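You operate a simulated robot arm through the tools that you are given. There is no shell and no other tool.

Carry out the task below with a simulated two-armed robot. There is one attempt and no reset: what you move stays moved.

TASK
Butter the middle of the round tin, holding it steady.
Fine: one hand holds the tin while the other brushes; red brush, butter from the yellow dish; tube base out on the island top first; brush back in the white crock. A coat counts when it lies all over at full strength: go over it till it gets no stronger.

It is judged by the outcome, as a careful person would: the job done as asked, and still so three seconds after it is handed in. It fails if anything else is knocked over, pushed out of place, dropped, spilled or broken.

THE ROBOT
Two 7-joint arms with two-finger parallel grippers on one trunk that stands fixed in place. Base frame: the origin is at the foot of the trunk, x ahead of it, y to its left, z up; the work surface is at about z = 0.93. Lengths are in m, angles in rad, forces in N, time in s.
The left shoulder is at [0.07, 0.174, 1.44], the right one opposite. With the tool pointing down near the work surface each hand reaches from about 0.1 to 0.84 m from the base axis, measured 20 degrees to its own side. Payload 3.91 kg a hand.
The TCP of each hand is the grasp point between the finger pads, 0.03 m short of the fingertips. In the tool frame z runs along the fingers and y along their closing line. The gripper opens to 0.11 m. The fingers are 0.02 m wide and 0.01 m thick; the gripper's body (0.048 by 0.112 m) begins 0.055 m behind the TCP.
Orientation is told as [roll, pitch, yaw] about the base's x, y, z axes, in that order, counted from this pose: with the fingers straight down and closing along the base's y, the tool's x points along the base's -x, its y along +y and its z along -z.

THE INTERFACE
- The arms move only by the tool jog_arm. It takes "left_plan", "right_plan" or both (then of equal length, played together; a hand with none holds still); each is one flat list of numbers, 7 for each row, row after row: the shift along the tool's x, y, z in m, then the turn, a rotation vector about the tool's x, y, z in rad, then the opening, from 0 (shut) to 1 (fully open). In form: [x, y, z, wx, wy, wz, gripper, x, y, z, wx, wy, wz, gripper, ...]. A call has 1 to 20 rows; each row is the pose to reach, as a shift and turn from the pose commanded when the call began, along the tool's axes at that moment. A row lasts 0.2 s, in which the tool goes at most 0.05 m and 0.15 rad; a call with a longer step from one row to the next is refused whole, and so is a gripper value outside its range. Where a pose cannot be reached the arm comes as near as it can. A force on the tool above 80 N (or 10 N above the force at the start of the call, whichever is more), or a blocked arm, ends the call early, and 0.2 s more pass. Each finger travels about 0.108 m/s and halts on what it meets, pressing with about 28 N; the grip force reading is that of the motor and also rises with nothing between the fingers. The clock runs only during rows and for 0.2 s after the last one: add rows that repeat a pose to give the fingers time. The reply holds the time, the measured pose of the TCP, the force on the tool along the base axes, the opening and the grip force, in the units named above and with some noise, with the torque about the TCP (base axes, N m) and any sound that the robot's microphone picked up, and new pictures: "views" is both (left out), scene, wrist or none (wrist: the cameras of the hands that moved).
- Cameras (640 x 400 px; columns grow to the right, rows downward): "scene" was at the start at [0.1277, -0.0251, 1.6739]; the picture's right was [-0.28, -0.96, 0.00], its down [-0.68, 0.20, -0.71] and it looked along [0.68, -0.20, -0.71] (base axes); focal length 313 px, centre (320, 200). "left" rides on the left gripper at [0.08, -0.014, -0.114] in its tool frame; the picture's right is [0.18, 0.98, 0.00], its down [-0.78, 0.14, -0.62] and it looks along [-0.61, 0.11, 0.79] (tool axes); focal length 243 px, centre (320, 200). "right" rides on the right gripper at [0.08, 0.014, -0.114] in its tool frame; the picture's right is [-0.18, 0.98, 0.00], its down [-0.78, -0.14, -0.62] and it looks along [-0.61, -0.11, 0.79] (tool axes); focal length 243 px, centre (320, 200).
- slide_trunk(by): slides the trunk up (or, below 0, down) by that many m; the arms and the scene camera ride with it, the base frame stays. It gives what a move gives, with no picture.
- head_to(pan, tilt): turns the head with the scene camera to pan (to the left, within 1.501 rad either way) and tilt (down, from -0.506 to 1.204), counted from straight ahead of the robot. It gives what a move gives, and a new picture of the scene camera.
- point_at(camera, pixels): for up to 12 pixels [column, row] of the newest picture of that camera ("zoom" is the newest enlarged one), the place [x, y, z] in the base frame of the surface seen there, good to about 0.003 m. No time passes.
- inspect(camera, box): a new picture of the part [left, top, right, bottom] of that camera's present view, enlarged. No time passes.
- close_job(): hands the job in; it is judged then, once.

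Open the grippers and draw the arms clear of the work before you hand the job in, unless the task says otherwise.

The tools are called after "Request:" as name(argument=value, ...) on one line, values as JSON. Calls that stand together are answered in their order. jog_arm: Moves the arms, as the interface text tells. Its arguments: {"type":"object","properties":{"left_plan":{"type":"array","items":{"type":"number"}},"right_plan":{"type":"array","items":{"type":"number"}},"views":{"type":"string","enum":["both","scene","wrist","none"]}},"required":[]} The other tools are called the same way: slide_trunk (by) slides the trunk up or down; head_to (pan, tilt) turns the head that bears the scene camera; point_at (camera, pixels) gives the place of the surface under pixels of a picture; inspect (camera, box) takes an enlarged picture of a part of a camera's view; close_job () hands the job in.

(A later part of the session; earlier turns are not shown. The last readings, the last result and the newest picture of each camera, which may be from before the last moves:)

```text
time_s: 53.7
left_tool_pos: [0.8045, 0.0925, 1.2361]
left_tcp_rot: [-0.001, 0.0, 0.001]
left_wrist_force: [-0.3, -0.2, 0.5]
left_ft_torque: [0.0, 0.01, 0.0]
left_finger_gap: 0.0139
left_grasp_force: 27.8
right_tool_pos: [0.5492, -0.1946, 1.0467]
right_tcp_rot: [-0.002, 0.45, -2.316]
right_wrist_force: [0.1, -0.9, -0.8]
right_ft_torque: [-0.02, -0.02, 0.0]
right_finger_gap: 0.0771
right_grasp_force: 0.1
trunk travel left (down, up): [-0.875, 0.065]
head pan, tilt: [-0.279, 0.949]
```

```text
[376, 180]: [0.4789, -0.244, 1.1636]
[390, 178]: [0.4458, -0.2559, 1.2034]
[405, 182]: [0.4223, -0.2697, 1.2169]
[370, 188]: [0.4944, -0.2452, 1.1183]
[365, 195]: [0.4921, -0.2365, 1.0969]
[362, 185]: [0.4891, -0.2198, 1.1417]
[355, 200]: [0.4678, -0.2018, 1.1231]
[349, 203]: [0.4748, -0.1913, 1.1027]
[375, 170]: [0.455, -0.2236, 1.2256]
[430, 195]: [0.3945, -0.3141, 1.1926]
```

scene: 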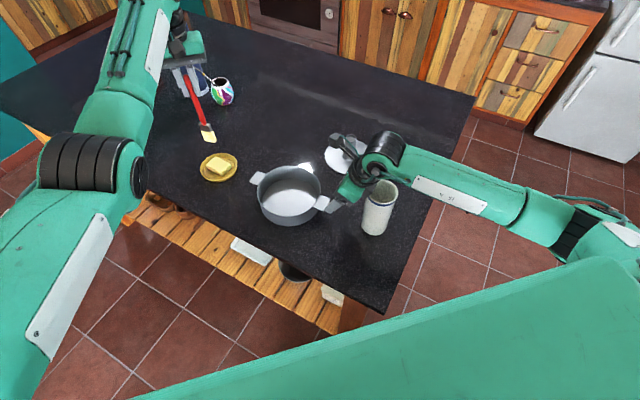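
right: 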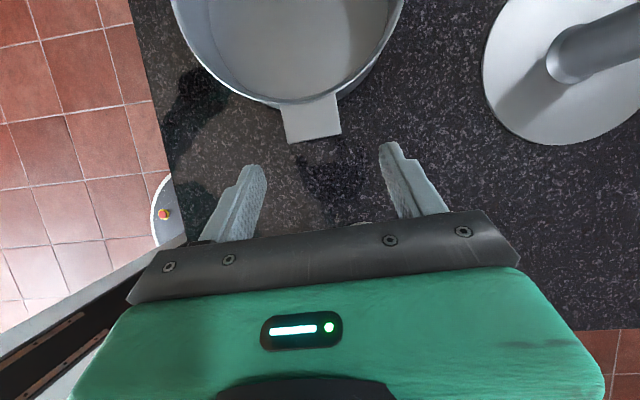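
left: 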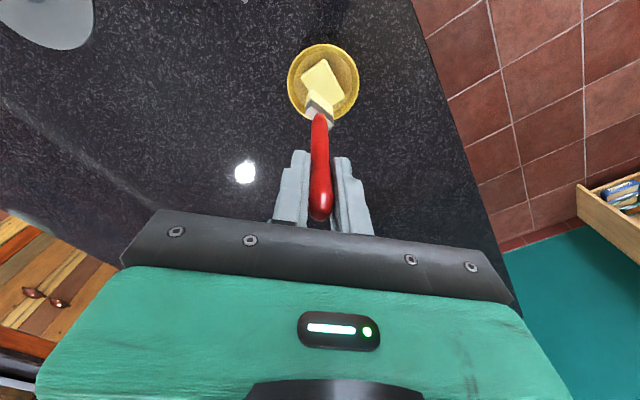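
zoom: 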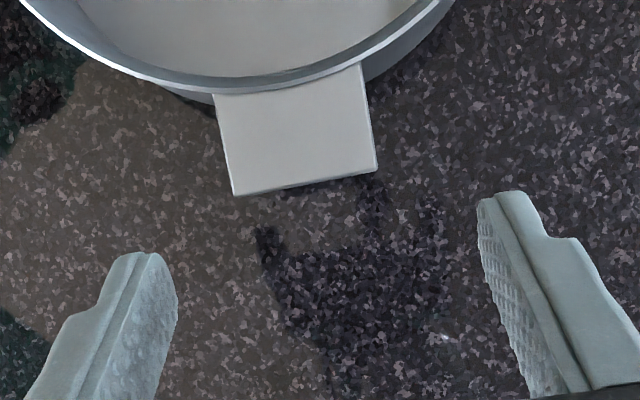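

Clearances hold (about 3 cm from the crock). Advance to the tab with corrections.

Request:
jog_arm(right_plan=[0.0035, -0.003, 0.01, 0, 0, 0, 0.7, 0.0069, -0.005, 0.022, 0, 0, 0, 0.7, 0.0069, -0.005, 0.034, 0, 0, 0, 0.7, 0.0069, -0.005, 0.046, 0, 0, 0, 0.7, 0.0069, -0.005, 0.056, 0, 0, 0, 0.7, 0.0069, -0.005, 0.063, 0, 0, 0, 0.7])

Request:
inspect(camera="right", box=[220, 70, 420, 220])

Request:
inspect(camera="scene", box=[250, 140, 420, 245])

```text
time_s: 54.4
left_tool_pos: [0.8043, 0.0949, 1.2367]
left_tcp_rot: [-0.002, 0.001, 0.002]
left_wrist_force: [0.2, 0.4, -1.1]
left_ft_torque: [-0.03, 0.04, 0.0]
left_finger_gap: 0.0138
left_grasp_force: 27.7
right_tool_pos: [0.566, -0.1703, 1.0465]
right_tcp_rot: [0.015, 0.489, -2.301]
right_wrist_force: [2.7, 6.2, 43.8]
right_ft_torque: [-2.75, 1.78, -0.02]
right_finger_gap: 0.0771
right_grasp_force: 0.1
trunk travel left (down, up): [-0.875, 0.065]
head pan, tilt: [-0.279, 0.949]
stopped in row 3 (right hand): the force on the tool passed its limit at 90 N (the readings are from after the stop); the commanded pose is now the measured one
```

scene: 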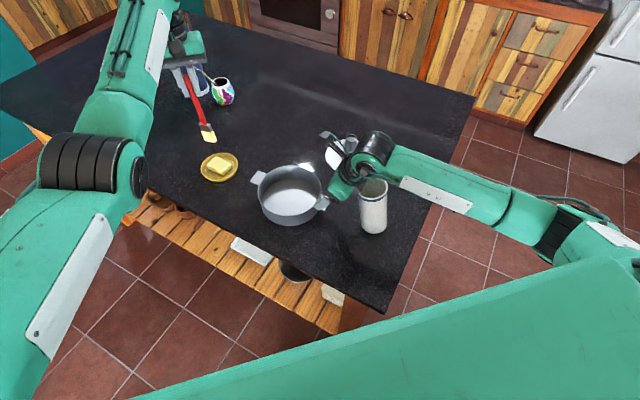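
right: 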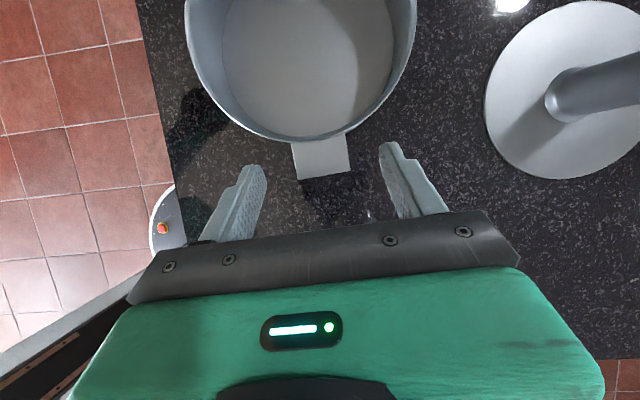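

```text
2.67 times, centred on (320, 145) of right
```

zoom: 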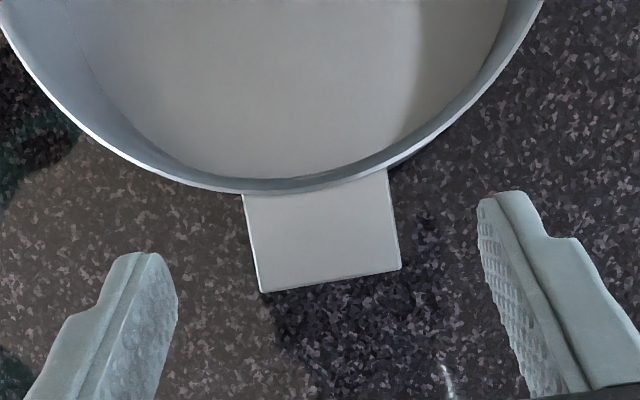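

```text
3.76 times, centred on (335, 192) of scene
```

zoom: 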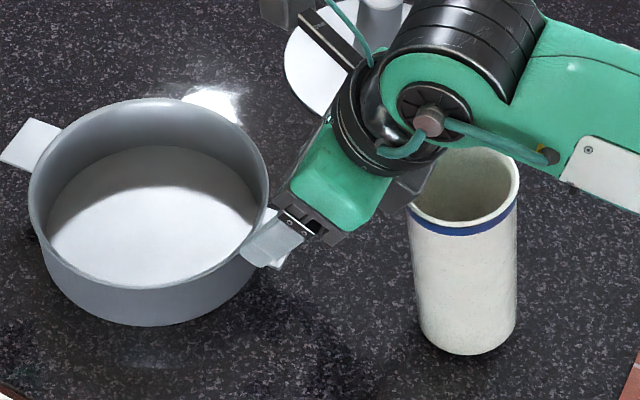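

The hand met something (90 N): the torque puts the contact at about (0.525,-0.235), the crock's rim under the palm. Back straight up at once, in small steps.

Request:
jog_arm(right_plan=[0.0024, 0, -0.0044, 0, 0, 0, 0.7, 0.0047, 0, -0.0088, 0, 0, 0, 0.7, 0.0094, 0, -0.0176, 0, 0, 0, 0.7, 0.0188, 0, -0.0352, 0, 0, 0, 0.7, 0.0376, 0, -0.0704, 0, 0, 0, 0.7])

Request:
point_at(camera="scene", pixels=[[397, 192], [381, 204], [392, 202], [375, 234], [369, 230], [385, 232]])

Request:
inspect(camera="scene", box=[350, 165, 414, 245])

```text
time_s: 55.6
left_tool_pos: [0.806, 0.0921, 1.2358]
left_tcp_rot: [0.0, 0.0, 0.001]
left_wrist_force: [-0.6, -0.8, -0.5]
left_ft_torque: [0.01, 0.04, 0.02]
left_finger_gap: 0.0138
left_grasp_force: 28.5
right_tool_pos: [0.5625, -0.1728, 1.1177]
right_tcp_rot: [0.006, 0.471, -2.31]
right_wrist_force: [-0.8, 0.1, -0.2]
right_ft_torque: [0.0, 0.01, 0.01]
right_finger_gap: 0.077
right_grasp_force: 0.0
trunk travel left (down, up): [-0.875, 0.065]
head pan, tilt: [-0.279, 0.949]
```

scene: 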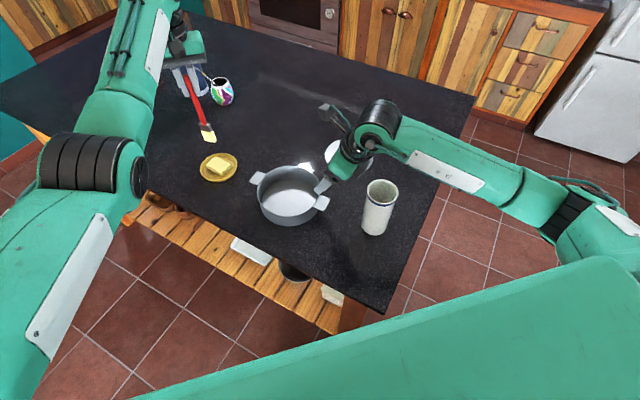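
right: 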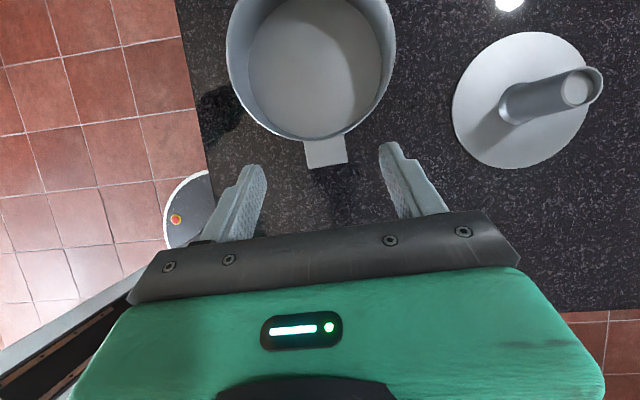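

```text
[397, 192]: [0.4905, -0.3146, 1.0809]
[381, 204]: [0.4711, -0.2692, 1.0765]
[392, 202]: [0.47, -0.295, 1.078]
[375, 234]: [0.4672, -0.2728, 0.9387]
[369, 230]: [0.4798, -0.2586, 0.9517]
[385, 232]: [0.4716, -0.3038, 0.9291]
```

```text
5.00 times, centred on (382, 205) of scene
```

zoom: 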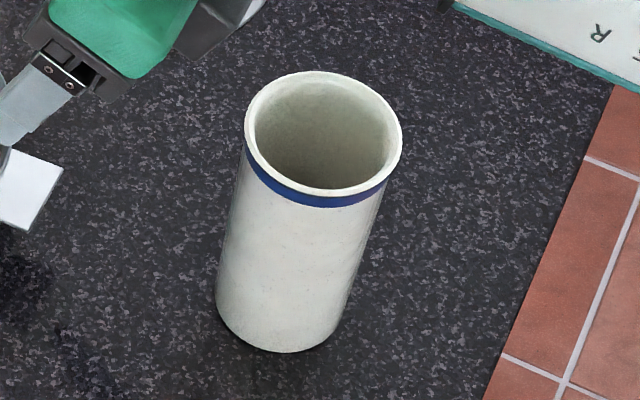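

The crock barely moved (rim points match to ~1-2 mm) and still stands. Instead I'll pinch the tin's wall on the far-right side (about (0.70,-0.143)) with this same hand orientation, away from the crock. First move above the rim there.

Request:
jog_arm(right_plan=[0.0, 0.0, -0.01, 0, 0, 0, 0.6, 0.0172, 0.0163, 0.0, 0, 0, 0, 0.5, 0.0344, 0.0326, 0.02, 0, 0, 0, 0.45, 0.0516, 0.0489, 0.04, 0, 0, 0, 0.45, 0.0688, 0.0652, 0.06, 0, 0, 0, 0.45, 0.086, 0.0815, 0.0774, 0, 0, 0, 0.45])

Request:
inspect(camera="scene", box=[240, 110, 420, 245])

```text
time_s: 57.0
left_tool_pos: [0.8054, 0.0934, 1.2364]
left_tcp_rot: [0.0, 0.003, 0.0]
left_wrist_force: [-0.3, -0.1, -1.1]
left_ft_torque: [0.02, 0.02, 0.05]
left_finger_gap: 0.0138
left_grasp_force: 27.7
right_tool_pos: [0.6997, -0.1441, 1.0906]
right_tcp_rot: [0.007, 0.476, -2.308]
right_wrist_force: [-0.2, -0.6, 0.2]
right_ft_torque: [-0.01, 0.03, 0.0]
right_finger_gap: 0.0494
right_grasp_force: 0.1
trunk travel left (down, up): [-0.875, 0.065]
head pan, tilt: [-0.279, 0.949]
```

scene: 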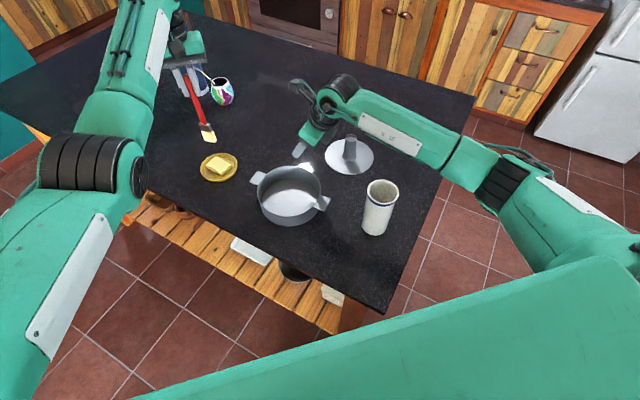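
right: 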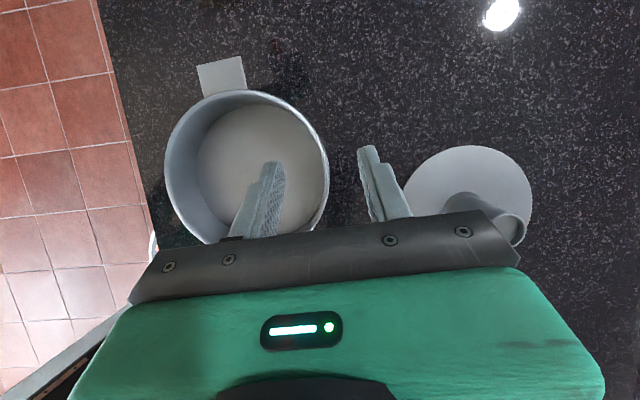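

```text
2.96 times, centred on (330, 178) of scene
```

zoom: 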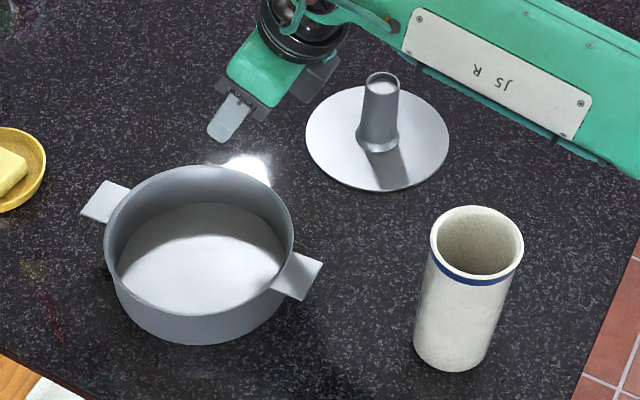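

The wall at right of the tin in the wrist view (~(327,170)) should lie midway between the fingers. Verify the rim position.

Request:
inspect(camera="right", box=[240, 110, 440, 250])

Request:
point_at(camera="right", pixels=[[328, 165], [327, 180], [325, 150], [322, 200], [168, 165], [245, 92], [322, 170], [272, 165], [362, 150]])

```text
2.86 times, centred on (340, 180) of right
```

zoom: 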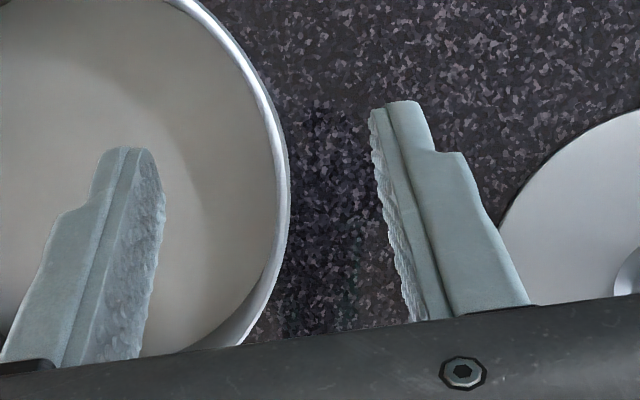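

```text
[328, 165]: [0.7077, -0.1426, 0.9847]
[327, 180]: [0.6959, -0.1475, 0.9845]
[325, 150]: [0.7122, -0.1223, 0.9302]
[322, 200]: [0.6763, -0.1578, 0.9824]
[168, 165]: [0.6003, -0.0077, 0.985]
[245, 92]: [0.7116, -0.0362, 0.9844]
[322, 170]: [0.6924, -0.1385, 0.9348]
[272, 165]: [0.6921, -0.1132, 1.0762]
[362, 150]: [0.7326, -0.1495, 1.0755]
```

Fingertips straddle the rim evenly. Lower vertically, fingers either side of the wall.

Request:
jog_arm(right_plan=[-0.0114, 0.001, 0.0222, 0, 0, 0, 0.45, -0.0229, 0.001, 0.0444, 0, 0, 0, 0.45, -0.032, 0.001, 0.0622, 0, 0, 0, 0.45, -0.0389, 0.001, 0.0755, 0, 0, 0, 0.45, -0.0446, 0.001, 0.0866, 0, 0, 0, 0.45, -0.0497, 0.001, 0.0965, 0, 0, 0, 0.45])

Request:
inspect(camera="right", box=[240, 90, 440, 230])

Request:
inspect(camera="scene", box=[240, 110, 420, 245])

```text
time_s: 58.4
left_tool_pos: [0.8045, 0.0927, 1.2384]
left_tcp_rot: [0.001, -0.001, 0.0]
left_wrist_force: [-0.1, -0.3, -0.4]
left_ft_torque: [0.01, 0.04, 0.02]
left_finger_gap: 0.0139
left_grasp_force: 27.7
right_tool_pos: [0.6995, -0.1467, 0.982]
right_tcp_rot: [0.007, 0.474, -2.306]
right_wrist_force: [0.8, 0.5, -0.7]
right_ft_torque: [0.01, 0.0, 0.0]
right_finger_gap: 0.0496
right_grasp_force: 0.0
trunk travel left (down, up): [-0.875, 0.065]
head pan, tilt: [-0.279, 0.949]
```

scene: 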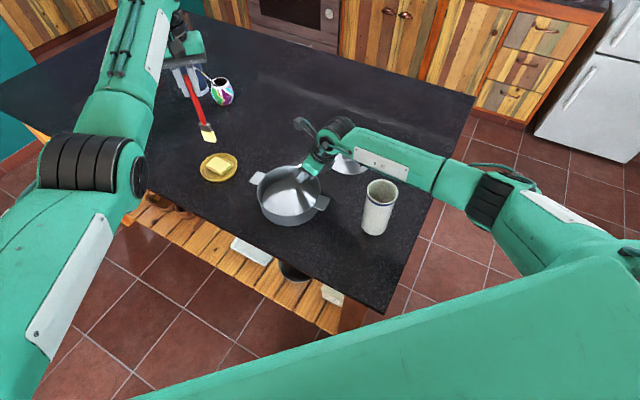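
right: 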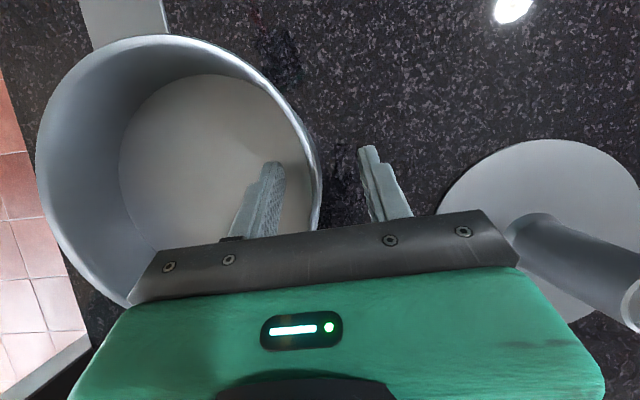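

```text
2.86 times, centred on (340, 160) of right
```

zoom: 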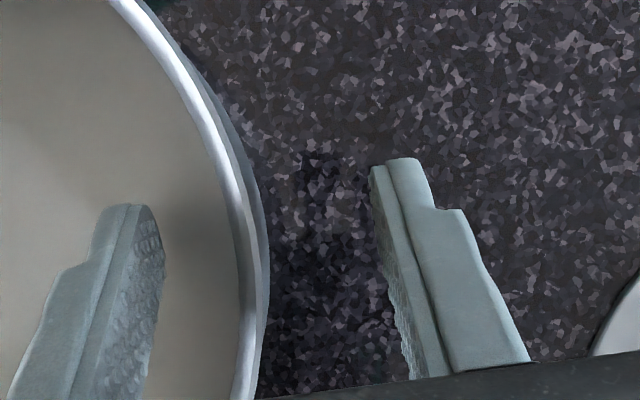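

```text
2.96 times, centred on (330, 178) of scene
```

zoom: 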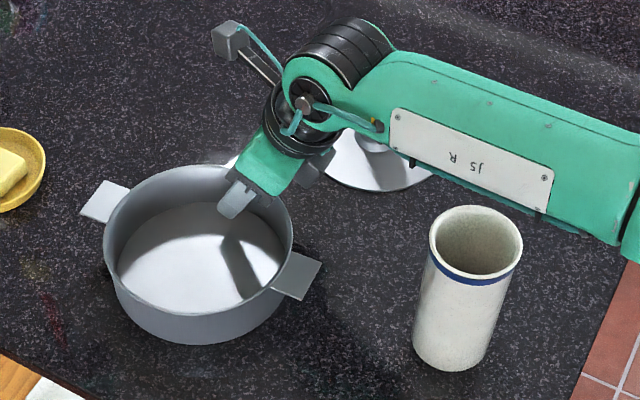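

Fingers straddle the wall nearly evenly. Close on the wall.

Request:
jog_arm(right_plan=[0, 0, 0, 0, 0, 0, 0.3, 0, 0, 0, 0, 0, 0, 0.15, 0, 0, 0, 0, 0, 0, 0.08, 0, 0, 0, 0, 0, 0, 0, 0, 0, 0, 0, 0, 0, 0])

Request:
inspect(camera="scene", box=[240, 110, 420, 245])

```text
time_s: 59.6
left_tool_pos: [0.8067, 0.0908, 1.2371]
left_tcp_rot: [0.0, 0.0, -0.001]
left_wrist_force: [0.8, 1.0, 0.0]
left_ft_torque: [0.02, 0.01, -0.03]
left_finger_gap: 0.0138
left_grasp_force: 28.3
right_tool_pos: [0.7002, -0.1477, 0.9821]
right_tcp_rot: [0.008, 0.474, -2.31]
right_wrist_force: [1.0, -0.1, -0.3]
right_ft_torque: [-0.04, -0.02, 0.01]
right_finger_gap: 0.0057
right_grasp_force: 28.1
trunk travel left (down, up): [-0.875, 0.065]
head pan, tilt: [-0.279, 0.949]
```

scene: 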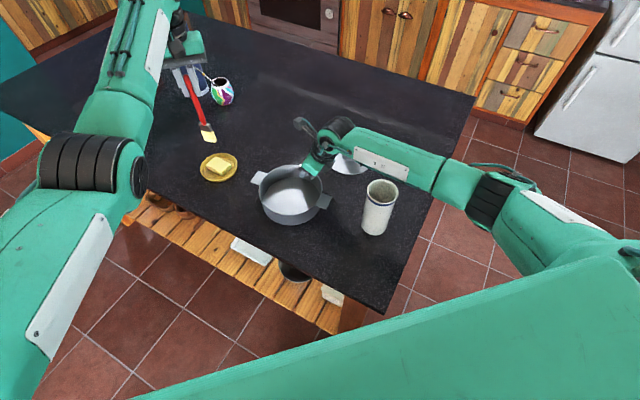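
right: 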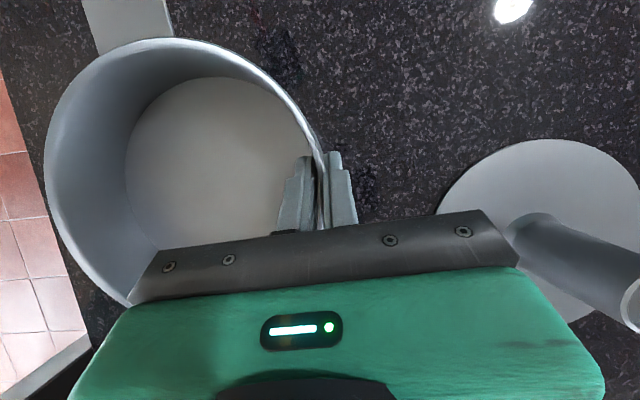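

```text
2.96 times, centred on (330, 178) of scene
```

zoom: 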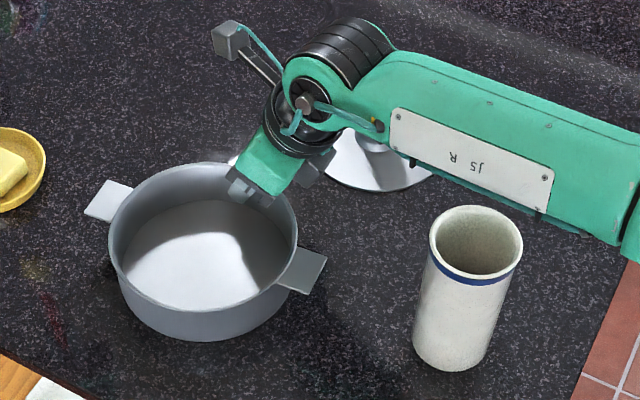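

Held (gap 0.0057, 28 N); the tin shifted only ~4 mm. Re-measure the rim and floor for level and centre.

Request:
point_at(camera="scene", pixels=[[290, 195], [277, 200], [303, 205], [283, 207], [302, 185], [258.6, 190], [291, 222], [322, 203], [261, 177], [275, 170], [319, 190], [291, 181]])

Request:
point_at(camera="right", pixels=[[47, 150], [130, 45], [165, 38], [220, 130], [160, 150], [250, 100], [230, 190], [150, 200], [130, 10], [310, 135]])

```text
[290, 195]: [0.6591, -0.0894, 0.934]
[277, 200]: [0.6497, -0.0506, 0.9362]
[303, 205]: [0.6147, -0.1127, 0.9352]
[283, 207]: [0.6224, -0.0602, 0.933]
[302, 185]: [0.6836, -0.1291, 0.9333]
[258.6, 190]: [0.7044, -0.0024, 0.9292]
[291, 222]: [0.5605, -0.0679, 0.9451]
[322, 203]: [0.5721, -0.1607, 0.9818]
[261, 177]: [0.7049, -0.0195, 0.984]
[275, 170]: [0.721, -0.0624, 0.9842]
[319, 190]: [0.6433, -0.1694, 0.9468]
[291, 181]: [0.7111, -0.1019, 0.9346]
```

```text
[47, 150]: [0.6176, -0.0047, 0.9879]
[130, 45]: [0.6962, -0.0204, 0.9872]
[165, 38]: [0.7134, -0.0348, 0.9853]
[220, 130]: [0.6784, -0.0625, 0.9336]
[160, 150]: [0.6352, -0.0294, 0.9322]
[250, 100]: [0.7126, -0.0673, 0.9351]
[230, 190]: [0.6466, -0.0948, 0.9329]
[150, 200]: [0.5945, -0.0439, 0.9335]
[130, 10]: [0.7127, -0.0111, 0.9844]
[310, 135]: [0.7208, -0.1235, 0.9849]
```

Tin centre is now about (0.643,-0.086), floor level at z 0.934. Bring the left brush above it, leaning the hand 0.3 rad toward the robot/left, away from the right hand.

Request:
jog_arm(left_plan=[0.0209, -0.0154, -0.0135, 0.0139, -0.0266, 0, 0, 0.0418, -0.0309, -0.0135, 0.0278, -0.0532, 0, 0, 0.0627, -0.0463, -0.0135, 0.0417, -0.0798, 0, 0, 0.0836, -0.0618, -0.0135, 0.0556, -0.1064, 0, 0, 0.1045, -0.0772, -0.0135, 0.0695, -0.133, 0, 0, 0.1254, -0.0926, -0.0135, 0.0834, -0.1596, 0, 0, 0.1463, -0.1081, -0.0135, 0.0973, -0.1862, 0, 0, 0.1672, -0.1235, -0.0135, 0.1112, -0.2128, 0, 0, 0.1881, -0.139, -0.0135, 0.1251, -0.2394, 0, 0, 0.209, -0.1544, -0.0135, 0.139, -0.266, 0, 0])

Request:
inspect(camera="scene", box=[220, 90, 420, 240])

```text
time_s: 61.8
left_tool_pos: [0.5951, -0.0624, 1.2517]
left_tcp_rot: [-0.14, -0.265, 0.019]
left_wrist_force: [-0.7, 0.5, -0.3]
left_ft_torque: [-0.01, -0.01, -0.05]
left_finger_gap: 0.0136
left_grasp_force: 28.0
right_tool_pos: [0.6999, -0.1476, 0.9823]
right_tcp_rot: [0.005, 0.474, -2.309]
right_wrist_force: [-0.6, 0.7, 2.2]
right_ft_torque: [-0.18, 0.14, -0.04]
right_finger_gap: 0.0055
right_grasp_force: 27.9
trunk travel left (down, up): [-0.875, 0.065]
head pan, tilt: [-0.279, 0.949]
```

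scene: 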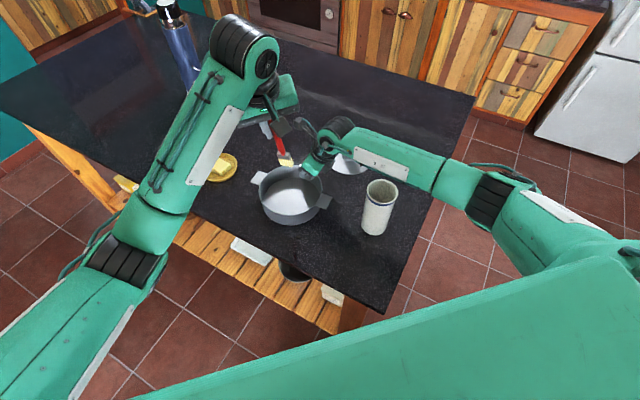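
left: 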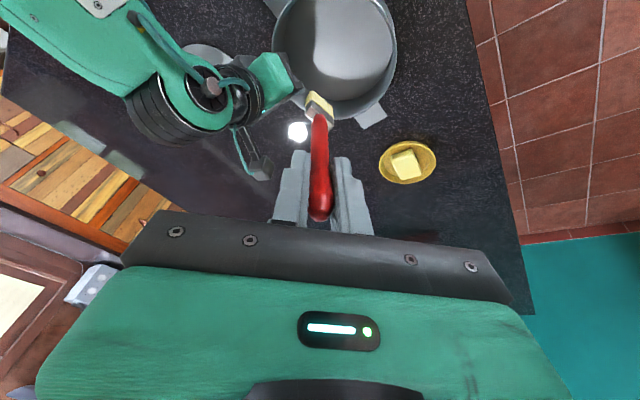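

```text
2.67 times, centred on (320, 165) of scene
```

zoom: 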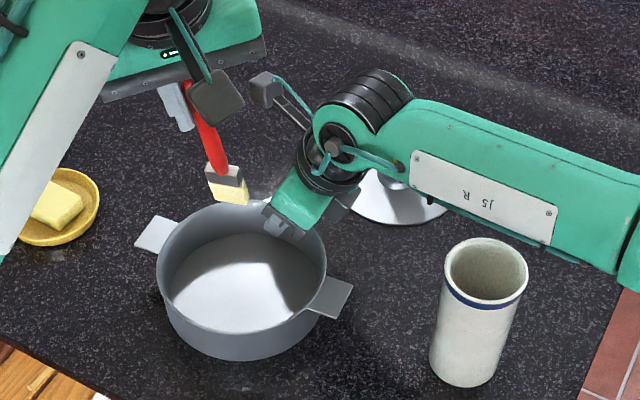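

Measure the brush tip's position (scene about (287,164)) and right-hand parts nearby.

Request:
point_at(camera="scene", pixels=[[285, 163], [291, 164], [288, 158], [283, 150], [277, 160], [300, 124], [320, 140], [312, 158], [338, 130]])

Request:
inspect(camera="left", box=[230, 40, 400, 220])

Request:
point_at(camera="left", pixels=[[312, 97], [327, 103], [319, 97], [260, 165], [250, 95], [230, 95], [180, 120], [290, 60]])

```text
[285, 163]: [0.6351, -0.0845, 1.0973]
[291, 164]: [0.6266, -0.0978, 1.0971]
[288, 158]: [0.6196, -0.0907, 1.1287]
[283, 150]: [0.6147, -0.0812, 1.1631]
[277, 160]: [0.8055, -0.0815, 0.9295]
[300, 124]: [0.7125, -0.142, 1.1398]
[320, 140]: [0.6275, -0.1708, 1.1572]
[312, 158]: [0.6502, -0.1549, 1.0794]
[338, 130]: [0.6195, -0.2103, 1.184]
```

```text
2.22 times, centred on (315, 130) of left
```

zoom: 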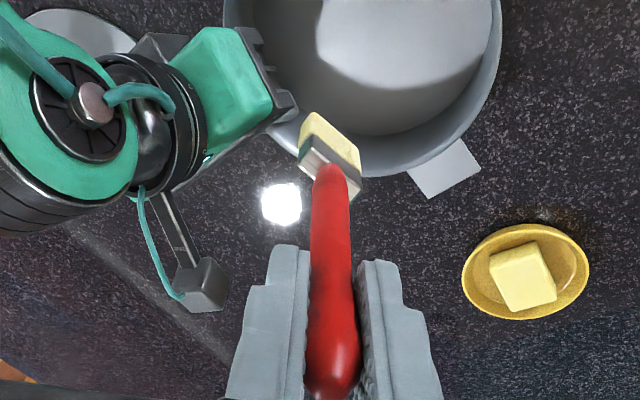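

```text
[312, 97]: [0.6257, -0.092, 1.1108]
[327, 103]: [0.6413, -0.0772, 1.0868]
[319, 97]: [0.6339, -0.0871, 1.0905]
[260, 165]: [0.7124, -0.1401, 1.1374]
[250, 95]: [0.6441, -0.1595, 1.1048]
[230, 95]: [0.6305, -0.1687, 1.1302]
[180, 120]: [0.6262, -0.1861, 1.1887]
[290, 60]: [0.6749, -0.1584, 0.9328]
```

Brush tip is at about (0.638,-0.088,1.083), clear of the right palm. Lower it vertically into the tin to just above the floor.

Request:
jog_arm(left_plan=[0.0065, 0.0034, 0.0239, 0, 0, 0, 0, 0.0144, 0.0075, 0.0525, 0, 0, 0, 0, 0.0223, 0.0116, 0.0812, 0, 0, 0, 0, 0.0288, 0.015, 0.1051, 0, 0, 0, 0, 0.0327, 0.0171, 0.1194, 0, 0, 0, 0, 0.0353, 0.0185, 0.129, 0, 0, 0, 0])

Request:
inspect(camera="scene", box=[220, 90, 420, 240])

Request:
inspect(camera="left", box=[230, 40, 400, 220])

```text
time_s: 63.2
left_tool_pos: [0.5966, -0.0634, 1.1139]
left_tcp_rot: [-0.143, -0.265, 0.018]
left_wrist_force: [0.4, 0.3, 0.6]
left_ft_torque: [0.0, -0.01, -0.01]
left_finger_gap: 0.014
left_grasp_force: 27.7
right_tool_pos: [0.6988, -0.1463, 0.9811]
right_tcp_rot: [0.007, 0.475, -2.311]
right_wrist_force: [-1.7, -0.4, 0.8]
right_ft_torque: [-0.17, 0.17, 0.07]
right_finger_gap: 0.0054
right_grasp_force: 27.7
trunk travel left (down, up): [-0.875, 0.065]
head pan, tilt: [-0.279, 0.949]
```

scene: 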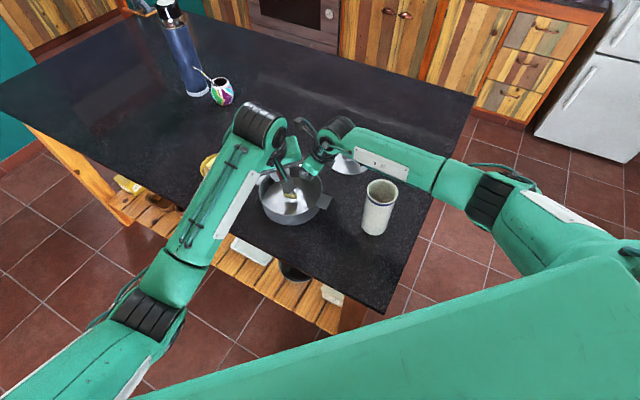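
left: 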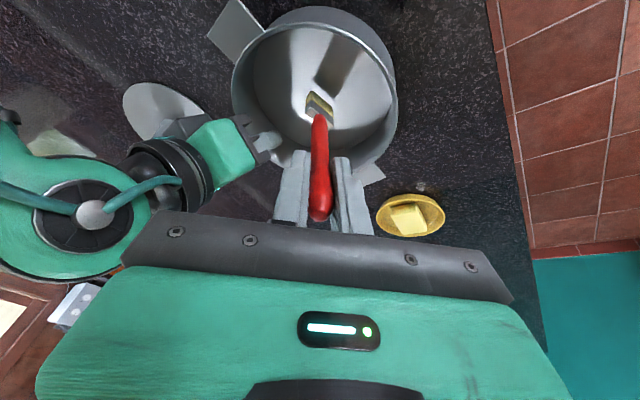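

```text
2.67 times, centred on (320, 165) of scene
```

zoom: 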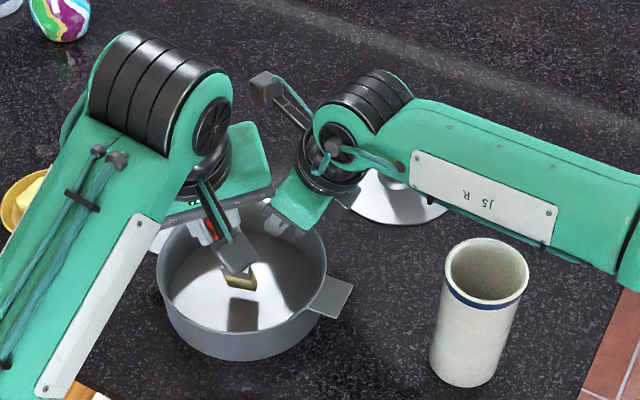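

```text
2.22 times, centred on (315, 130) of left
```

zoom: 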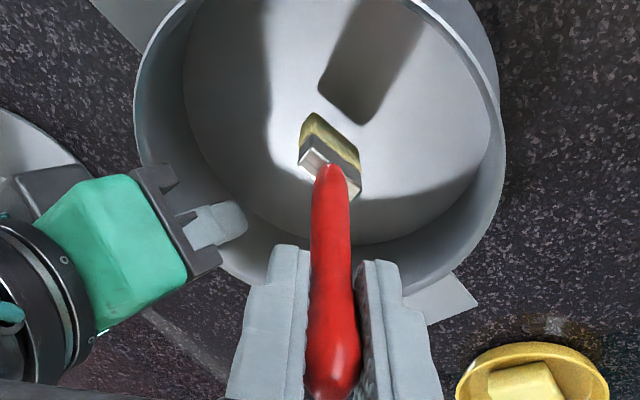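

The two hands would get close on wider strokes, so I'll later turn the left hand. First, a short test touch at the centre here to see how the coat takes: step down gently.

Request:
jog_arm(left_plan=[0.0008, 0.0004, 0.0029, 0, 0, 0, 0, 0.0016, 0.0008, 0.0057, 0, 0, 0, 0], views="none")

Request:
jog_arm(left_plan=[0.0005, 0.0003, 0.0019, 0, 0, 0, 0], views="none")

Request:
jog_arm(left_plan=[0.0005, 0.0003, 0.0019, 0, 0, 0, 0], views="none")

```text
time_s: 63.8
left_tool_pos: [0.5955, -0.0622, 1.1107]
left_tcp_rot: [-0.142, -0.266, 0.02]
left_wrist_force: [-0.8, -0.3, -1.0]
left_ft_torque: [-0.01, 0.01, 0.02]
left_finger_gap: 0.0138
left_grasp_force: 28.1
right_tool_pos: [0.6992, -0.1471, 0.9815]
right_tcp_rot: [0.006, 0.475, -2.309]
right_wrist_force: [-1.0, -0.6, 1.5]
right_ft_torque: [-0.17, 0.16, 0.04]
right_finger_gap: 0.0055
right_grasp_force: 27.7
trunk travel left (down, up): [-0.875, 0.065]
head pan, tilt: [-0.279, 0.949]
```

```text
time_s: 64.2
left_tool_pos: [0.5965, -0.0624, 1.1066]
left_tcp_rot: [-0.142, -0.264, 0.018]
left_wrist_force: [-0.6, -0.7, 0.0]
left_ft_torque: [0.02, -0.01, 0.02]
left_finger_gap: 0.0136
left_grasp_force: 28.5
right_tool_pos: [0.7001, -0.147, 0.9827]
right_tcp_rot: [0.008, 0.476, -2.309]
right_wrist_force: [-0.4, -0.7, 1.3]
right_ft_torque: [-0.15, 0.23, 0.05]
right_finger_gap: 0.0054
right_grasp_force: 28.0
trunk travel left (down, up): [-0.875, 0.065]
head pan, tilt: [-0.279, 0.949]
```

```text
time_s: 64.6
left_tool_pos: [0.5951, -0.0632, 1.1047]
left_tcp_rot: [-0.143, -0.265, 0.019]
left_wrist_force: [0.5, 0.7, -0.2]
left_ft_torque: [-0.01, 0.03, -0.01]
left_finger_gap: 0.0138
left_grasp_force: 28.2
right_tool_pos: [0.7008, -0.1463, 0.9819]
right_tcp_rot: [0.008, 0.474, -2.308]
right_wrist_force: [-0.3, -0.3, 1.3]
right_ft_torque: [-0.08, 0.15, 0.05]
right_finger_gap: 0.0055
right_grasp_force: 27.9
trunk travel left (down, up): [-0.875, 0.065]
head pan, tilt: [-0.279, 0.949]
```

No contact yet at 1.1047. Keep stepping down.

Request:
jog_arm(left_plan=[0.0005, 0.0003, 0.0019, 0, 0, 0, 0], views="none")

Request:
jog_arm(left_plan=[0.0005, 0.0003, 0.0019, 0, 0, 0, 0], views="wrist")

```text
time_s: 65.0
left_tool_pos: [0.5956, -0.0622, 1.1038]
left_tcp_rot: [-0.143, -0.264, 0.018]
left_wrist_force: [-0.1, -0.2, 3.2]
left_ft_torque: [-0.01, 0.07, -0.01]
left_finger_gap: 0.0136
left_grasp_force: 27.9
right_tool_pos: [0.7006, -0.1471, 0.9815]
right_tcp_rot: [0.006, 0.475, -2.309]
right_wrist_force: [2.6, -0.7, -0.6]
right_ft_torque: [0.0, 0.05, 0.06]
right_finger_gap: 0.0056
right_grasp_force: 27.9
trunk travel left (down, up): [-0.875, 0.065]
head pan, tilt: [-0.279, 0.949]
```

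```text
time_s: 65.4
left_tool_pos: [0.5949, -0.0619, 1.1037]
left_tcp_rot: [-0.146, -0.268, 0.018]
left_wrist_force: [-4.7, 2.5, 17.7]
left_ft_torque: [-0.1, 0.09, -0.04]
left_finger_gap: 0.0138
left_grasp_force: 27.8
right_tool_pos: [0.7002, -0.147, 0.9818]
right_tcp_rot: [0.009, 0.476, -2.31]
right_wrist_force: [4.7, -1.3, -5.5]
right_ft_torque: [0.32, -0.44, -0.04]
right_finger_gap: 0.0055
right_grasp_force: 27.8
trunk travel left (down, up): [-0.875, 0.065]
head pan, tilt: [-0.279, 0.949]
```

left: 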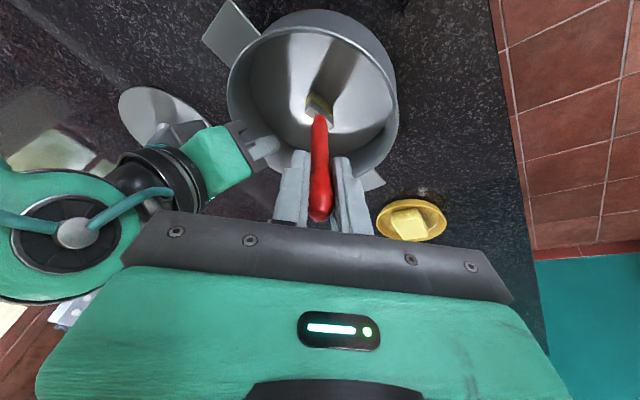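

Contact (17 N). Ease off 1 mm and make a short stroke ±1.5 cm, then lift 3 cm and look.

Request:
jog_arm(left_plan=[-0.0003, -0.0001, -0.001, 0, 0, 0, 0, 0.0061, 0.0032, -0.0032, 0, 0, 0, 0, 0.0124, 0.0065, -0.0054, 0, 0, 0, 0, 0.0061, 0.0032, -0.0032, 0, 0, 0, 0, -0.0003, -0.0001, -0.001, 0, 0, 0, 0, -0.0067, -0.0034, 0.0012, 0, 0, 0, 0, -0.013, -0.0067, 0.0034, 0, 0, 0, 0, -0.0067, -0.0034, 0.0012, 0, 0, 0, 0, -0.0003, -0.0001, -0.001, 0, 0, 0, 0], views="none")

Request:
jog_arm(left_plan=[-0.0026, -0.0014, -0.0096, 0, 0, 0, 0, -0.0105, -0.0055, -0.0382, 0, 0, 0, 0, -0.021, -0.0109, -0.0764, 0, 0, 0, 0, -0.0314, -0.0164, -0.1146, 0, 0, 0, 0, -0.0366, -0.0191, -0.1337, 0, 0, 0, 0])

Request:
inspect(camera="scene", box=[250, 155, 340, 230])

Request:
inspect(camera="left", box=[260, 0, 400, 130])

```text
time_s: 67.4
left_tool_pos: [0.596, -0.0623, 1.1021]
left_tcp_rot: [-0.14, -0.266, 0.019]
left_wrist_force: [1.4, -2.1, 6.9]
left_ft_torque: [-0.53, -0.44, 0.01]
left_finger_gap: 0.0137
left_grasp_force: 28.0
right_tool_pos: [0.6986, -0.1469, 0.9816]
right_tcp_rot: [0.005, 0.475, -2.306]
right_wrist_force: [-3.3, -0.5, -0.9]
right_ft_torque: [-0.17, 0.44, 0.19]
right_finger_gap: 0.0054
right_grasp_force: 27.9
trunk travel left (down, up): [-0.875, 0.065]
head pan, tilt: [-0.279, 0.949]
```

```text
time_s: 68.6
left_tool_pos: [0.5948, -0.0602, 1.2424]
left_tcp_rot: [-0.141, -0.262, 0.021]
left_wrist_force: [-0.3, 1.2, -0.1]
left_ft_torque: [0.04, 0.01, 0.02]
left_finger_gap: 0.0141
left_grasp_force: 28.0
right_tool_pos: [0.7018, -0.1464, 0.982]
right_tcp_rot: [0.007, 0.474, -2.308]
right_wrist_force: [1.0, 1.0, 0.5]
right_ft_torque: [-0.11, -0.04, -0.04]
right_finger_gap: 0.0054
right_grasp_force: 27.7
trunk travel left (down, up): [-0.875, 0.065]
head pan, tilt: [-0.279, 0.949]
```

scene: 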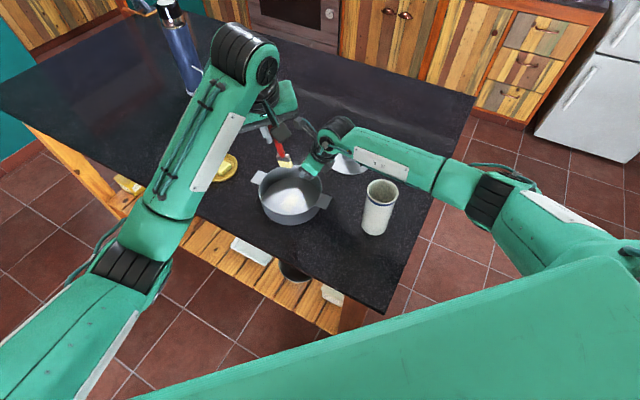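
left: 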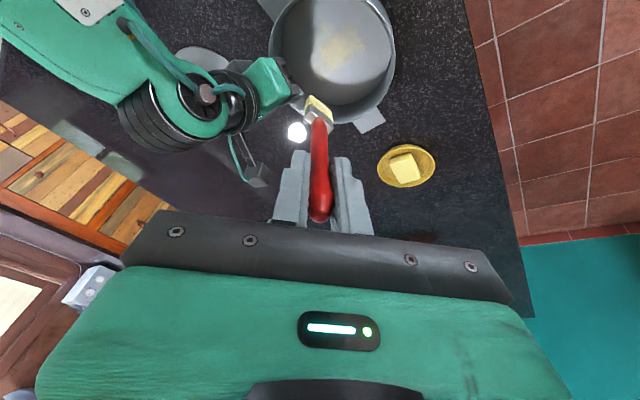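

```text
5.33 times, centred on (295, 192) of scene
```

zoom: 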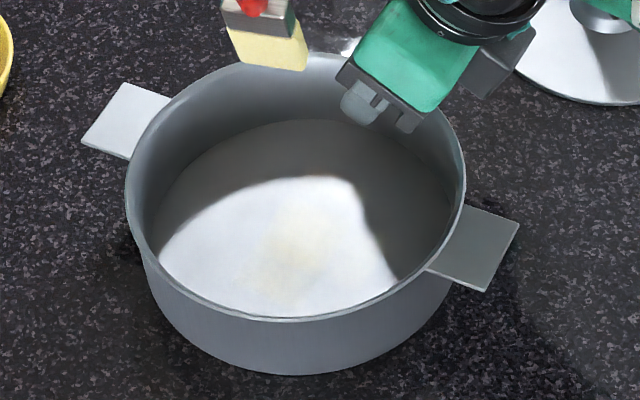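

```text
3.08 times, centred on (330, 65) of left
```

zoom: 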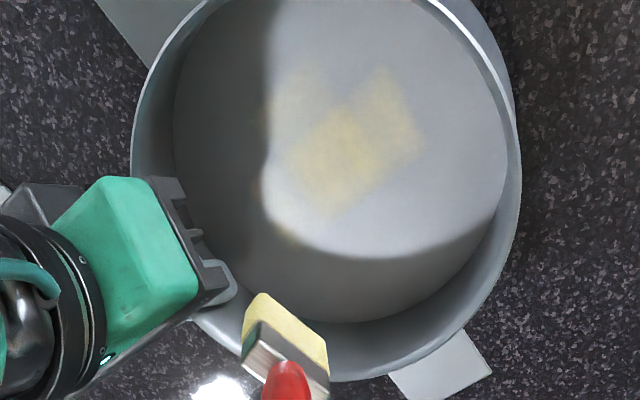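

Butter takes on the floor. Look closer at the patch from the left wrist view.

Request:
inspect(camera="left", box=[290, 5, 380, 105])

Request:
point_at(camera="left", pixels=[[326, 46], [340, 33], [349, 37], [361, 52], [338, 69], [320, 60], [338, 50]])

```text
4.00 times, centred on (335, 55) of left
```

zoom: 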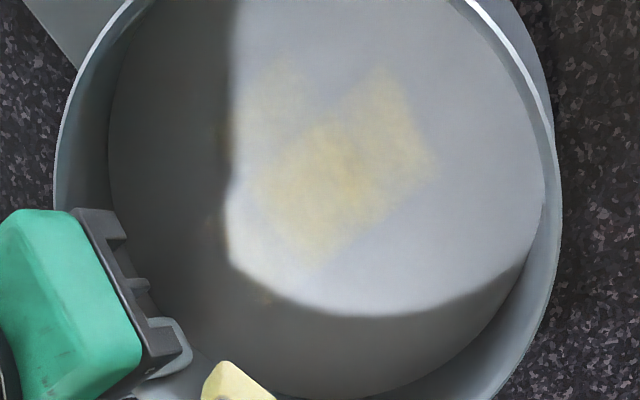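

```text
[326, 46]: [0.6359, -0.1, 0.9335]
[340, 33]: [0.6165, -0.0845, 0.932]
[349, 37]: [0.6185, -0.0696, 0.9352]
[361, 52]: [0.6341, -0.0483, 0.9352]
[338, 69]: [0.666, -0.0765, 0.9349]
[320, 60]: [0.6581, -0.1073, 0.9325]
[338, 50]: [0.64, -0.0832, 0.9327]
```

The patch shows soft edges about 0.034 wide. Now I'll straighten the left hand and take it back above the dish to reload, then turn its yaw by -60 degrees for better clearance.

Request:
jog_arm(left_plan=[-0.0211, 0.0153, 0.0018, -0.0139, 0.0266, 0, 0, -0.0421, 0.0306, 0.0035, -0.0278, 0.0532, 0, 0, -0.0632, 0.0459, 0.0053, -0.0417, 0.0798, 0, 0, -0.0843, 0.0612, 0.007, -0.0556, 0.1064, 0, 0, -0.1054, 0.0765, 0.0088, -0.0695, 0.133, 0, 0, -0.1264, 0.0917, 0.0105, -0.0834, 0.1596, 0, 0, -0.1475, 0.107, 0.0123, -0.0973, 0.1862, 0, 0, -0.1686, 0.1223, 0.014, -0.1112, 0.2128, 0, 0, -0.1896, 0.1376, 0.0158, -0.1251, 0.2394, 0, 0, -0.2107, 0.1529, 0.0175, -0.139, 0.266, 0, 0], views="none")

Request:
jog_arm(left_plan=[0, 0, 0, 0, 0, 0.131, 0, 0, 0, 0, 0, 0, 0.262, 0, 0, 0, 0, 0, 0, 0.393, 0, 0, 0, 0, 0, 0, 0.524, 0, 0, 0, 0, 0, 0, 0.655, 0, 0, 0, 0, 0, 0, 0.786, 0, 0, 0, 0, 0, 0, 0.917, 0, 0, 0, 0, 0, 0, 1.047, 0])

Request:
inspect(camera="scene", box=[170, 60, 350, 230])

```text
time_s: 70.8
left_tool_pos: [0.807, 0.0908, 1.2582]
left_tcp_rot: [0.0, 0.0, 0.0]
left_wrist_force: [-0.3, -1.0, -1.1]
left_ft_torque: [0.01, 0.01, -0.01]
left_finger_gap: 0.0137
left_grasp_force: 28.1
right_tool_pos: [0.7005, -0.1466, 0.9815]
right_tcp_rot: [0.006, 0.474, -2.308]
right_wrist_force: [1.8, 0.6, 3.6]
right_ft_torque: [-0.18, 0.32, 0.07]
right_finger_gap: 0.0052
right_grasp_force: 28.3
trunk travel left (down, up): [-0.875, 0.065]
head pan, tilt: [-0.279, 0.949]
```

```text
time_s: 72.6
left_tool_pos: [0.8053, 0.0909, 1.2598]
left_tcp_rot: [0.0, 0.0, -1.047]
left_wrist_force: [-0.5, -0.7, -0.4]
left_ft_torque: [0.0, 0.01, -0.03]
left_finger_gap: 0.0138
left_grasp_force: 27.8
right_tool_pos: [0.7003, -0.1466, 0.9811]
right_tcp_rot: [0.007, 0.474, -2.311]
right_wrist_force: [1.4, 0.1, 4.6]
right_ft_torque: [-0.08, 0.06, 0.02]
right_finger_gap: 0.0054
right_grasp_force: 28.0
trunk travel left (down, up): [-0.875, 0.065]
head pan, tilt: [-0.279, 0.949]
```

scene: 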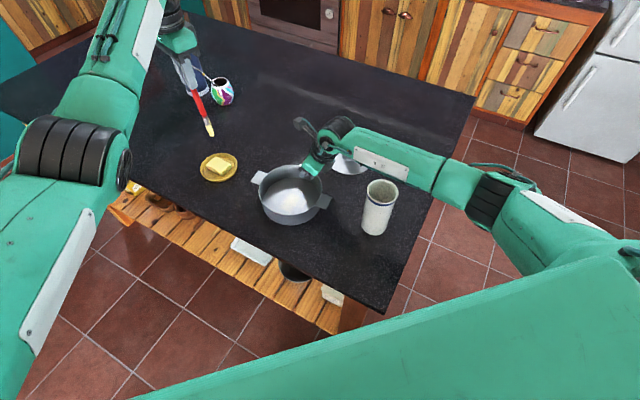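
left: 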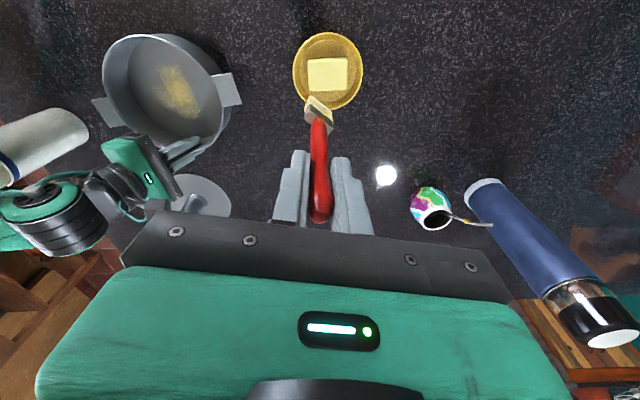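

```text
2.35 times, centred on (260, 145) of scene
```

zoom: 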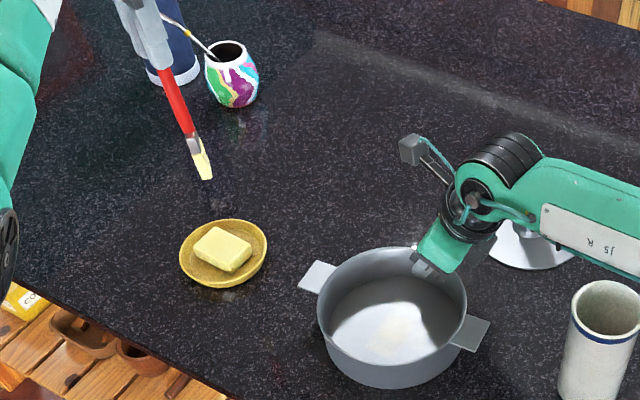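

The left camera now shows the tin well at (160,90). Enlarge it to see the butter patch.

Request:
inspect(camera="left", box=[100, 30, 250, 150])

Request:
point_at(camera="left", pixels=[[320, 100], [326, 105], [321, 108], [327, 75], [310, 65], [345, 65], [308, 88], [345, 88], [322, 78]])

```text
3.33 times, centred on (175, 90) of left
```

zoom: 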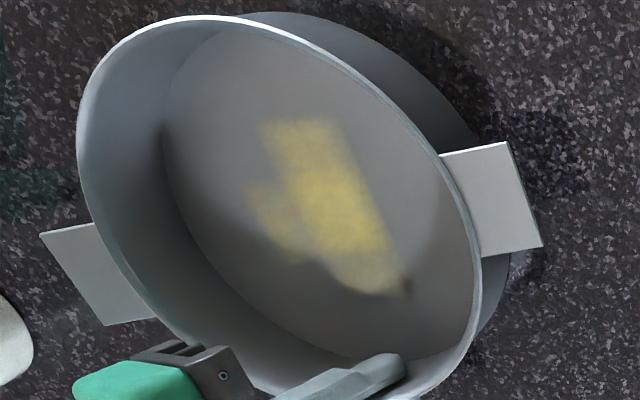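

```text
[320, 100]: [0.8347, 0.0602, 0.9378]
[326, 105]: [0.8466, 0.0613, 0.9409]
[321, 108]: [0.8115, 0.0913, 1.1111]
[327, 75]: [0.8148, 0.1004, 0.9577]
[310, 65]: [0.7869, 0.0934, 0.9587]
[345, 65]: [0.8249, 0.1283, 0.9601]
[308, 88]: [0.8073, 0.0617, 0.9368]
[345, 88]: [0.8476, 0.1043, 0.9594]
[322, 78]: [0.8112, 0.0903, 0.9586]
```

Patch is clearly seen. Dip again: lower to the butter and work the brush a little.

Request:
jog_arm(left_plan=[0, 0, 0.025, 0, 0, 0, 0, 0, 0, 0.055, 0, 0, 0, 0, 0, 0, 0.085, 0, 0, 0, 0, 0, 0, 0.105, 0, 0, 0, 0, 0, 0, 0.116, 0, 0, 0, 0, 0, 0, 0.121, 0, 0, 0, 0, 0, 0, 0.1235, 0, 0, 0, 0, 0.004, 0, 0.1235, 0, 0, 0, 0, 0, 0, 0.1235, 0, 0, 0, 0, -0.004, 0, 0.1235, 0, 0, 0, 0, 0, 0, 0.1235, 0, 0, 0, 0], views="none")

```text
time_s: 75.0
left_tool_pos: [0.8056, 0.0909, 1.1361]
left_tcp_rot: [0.0, 0.0, -1.047]
left_wrist_force: [-0.2, 0.3, -0.3]
left_ft_torque: [0.0, -0.01, 0.01]
left_finger_gap: 0.0138
left_grasp_force: 28.3
right_tool_pos: [0.7006, -0.1473, 0.982]
right_tcp_rot: [0.008, 0.476, -2.309]
right_wrist_force: [0.4, -0.2, 4.9]
right_ft_torque: [-0.1, 0.06, 0.0]
right_finger_gap: 0.0053
right_grasp_force: 28.1
trunk travel left (down, up): [-0.875, 0.065]
head pan, tilt: [-0.279, 0.949]
```

No load at 1.136, so the brush has slid a couple of mm in the grip. Step down further.

Request:
jog_arm(left_plan=[0, 0, 0.0015, 0, 0, 0, 0], views="none")

Request:
jog_arm(left_plan=[0, 0, 0.0015, 0, 0, 0, 0], views="none")

Request:
jog_arm(left_plan=[0, 0, 0.001, 0, 0, 0, 0], views="none")

```text
time_s: 75.4
left_tool_pos: [0.805, 0.092, 1.1362]
left_tcp_rot: [-0.001, -0.002, -1.045]
left_wrist_force: [-0.2, 0.6, 4.0]
left_ft_torque: [-0.01, 0.16, -0.01]
left_finger_gap: 0.0139
left_grasp_force: 28.0
right_tool_pos: [0.6999, -0.1469, 0.9823]
right_tcp_rot: [0.009, 0.475, -2.307]
right_wrist_force: [0.6, 1.1, 2.1]
right_ft_torque: [-0.04, 0.04, 0.02]
right_finger_gap: 0.0052
right_grasp_force: 28.4
trunk travel left (down, up): [-0.875, 0.065]
head pan, tilt: [-0.279, 0.949]
```

```text
time_s: 75.8
left_tool_pos: [0.8048, 0.0916, 1.136]
left_tcp_rot: [0.004, -0.002, -1.047]
left_wrist_force: [-1.3, 1.7, 10.2]
left_ft_torque: [0.14, 0.25, 0.01]
left_finger_gap: 0.0141
left_grasp_force: 27.7
right_tool_pos: [0.698, -0.1471, 0.9816]
right_tcp_rot: [0.008, 0.476, -2.307]
right_wrist_force: [-0.8, 0.4, 0.2]
right_ft_torque: [0.06, 0.02, -0.01]
right_finger_gap: 0.0054
right_grasp_force: 27.8
trunk travel left (down, up): [-0.875, 0.065]
head pan, tilt: [-0.279, 0.949]
```

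```text
time_s: 76.2
left_tool_pos: [0.8063, 0.0919, 1.1355]
left_tcp_rot: [0.004, -0.001, -1.047]
left_wrist_force: [1.3, 0.6, 16.4]
left_ft_torque: [0.12, 0.1, 0.02]
left_finger_gap: 0.0135
left_grasp_force: 27.9
right_tool_pos: [0.6979, -0.1477, 0.9843]
right_tcp_rot: [0.009, 0.475, -2.306]
right_wrist_force: [0.0, 0.1, -0.5]
right_ft_torque: [-0.02, -0.05, 0.0]
right_finger_gap: 0.0052
right_grasp_force: 27.5
trunk travel left (down, up): [-0.875, 0.065]
head pan, tilt: [-0.279, 0.949]
```

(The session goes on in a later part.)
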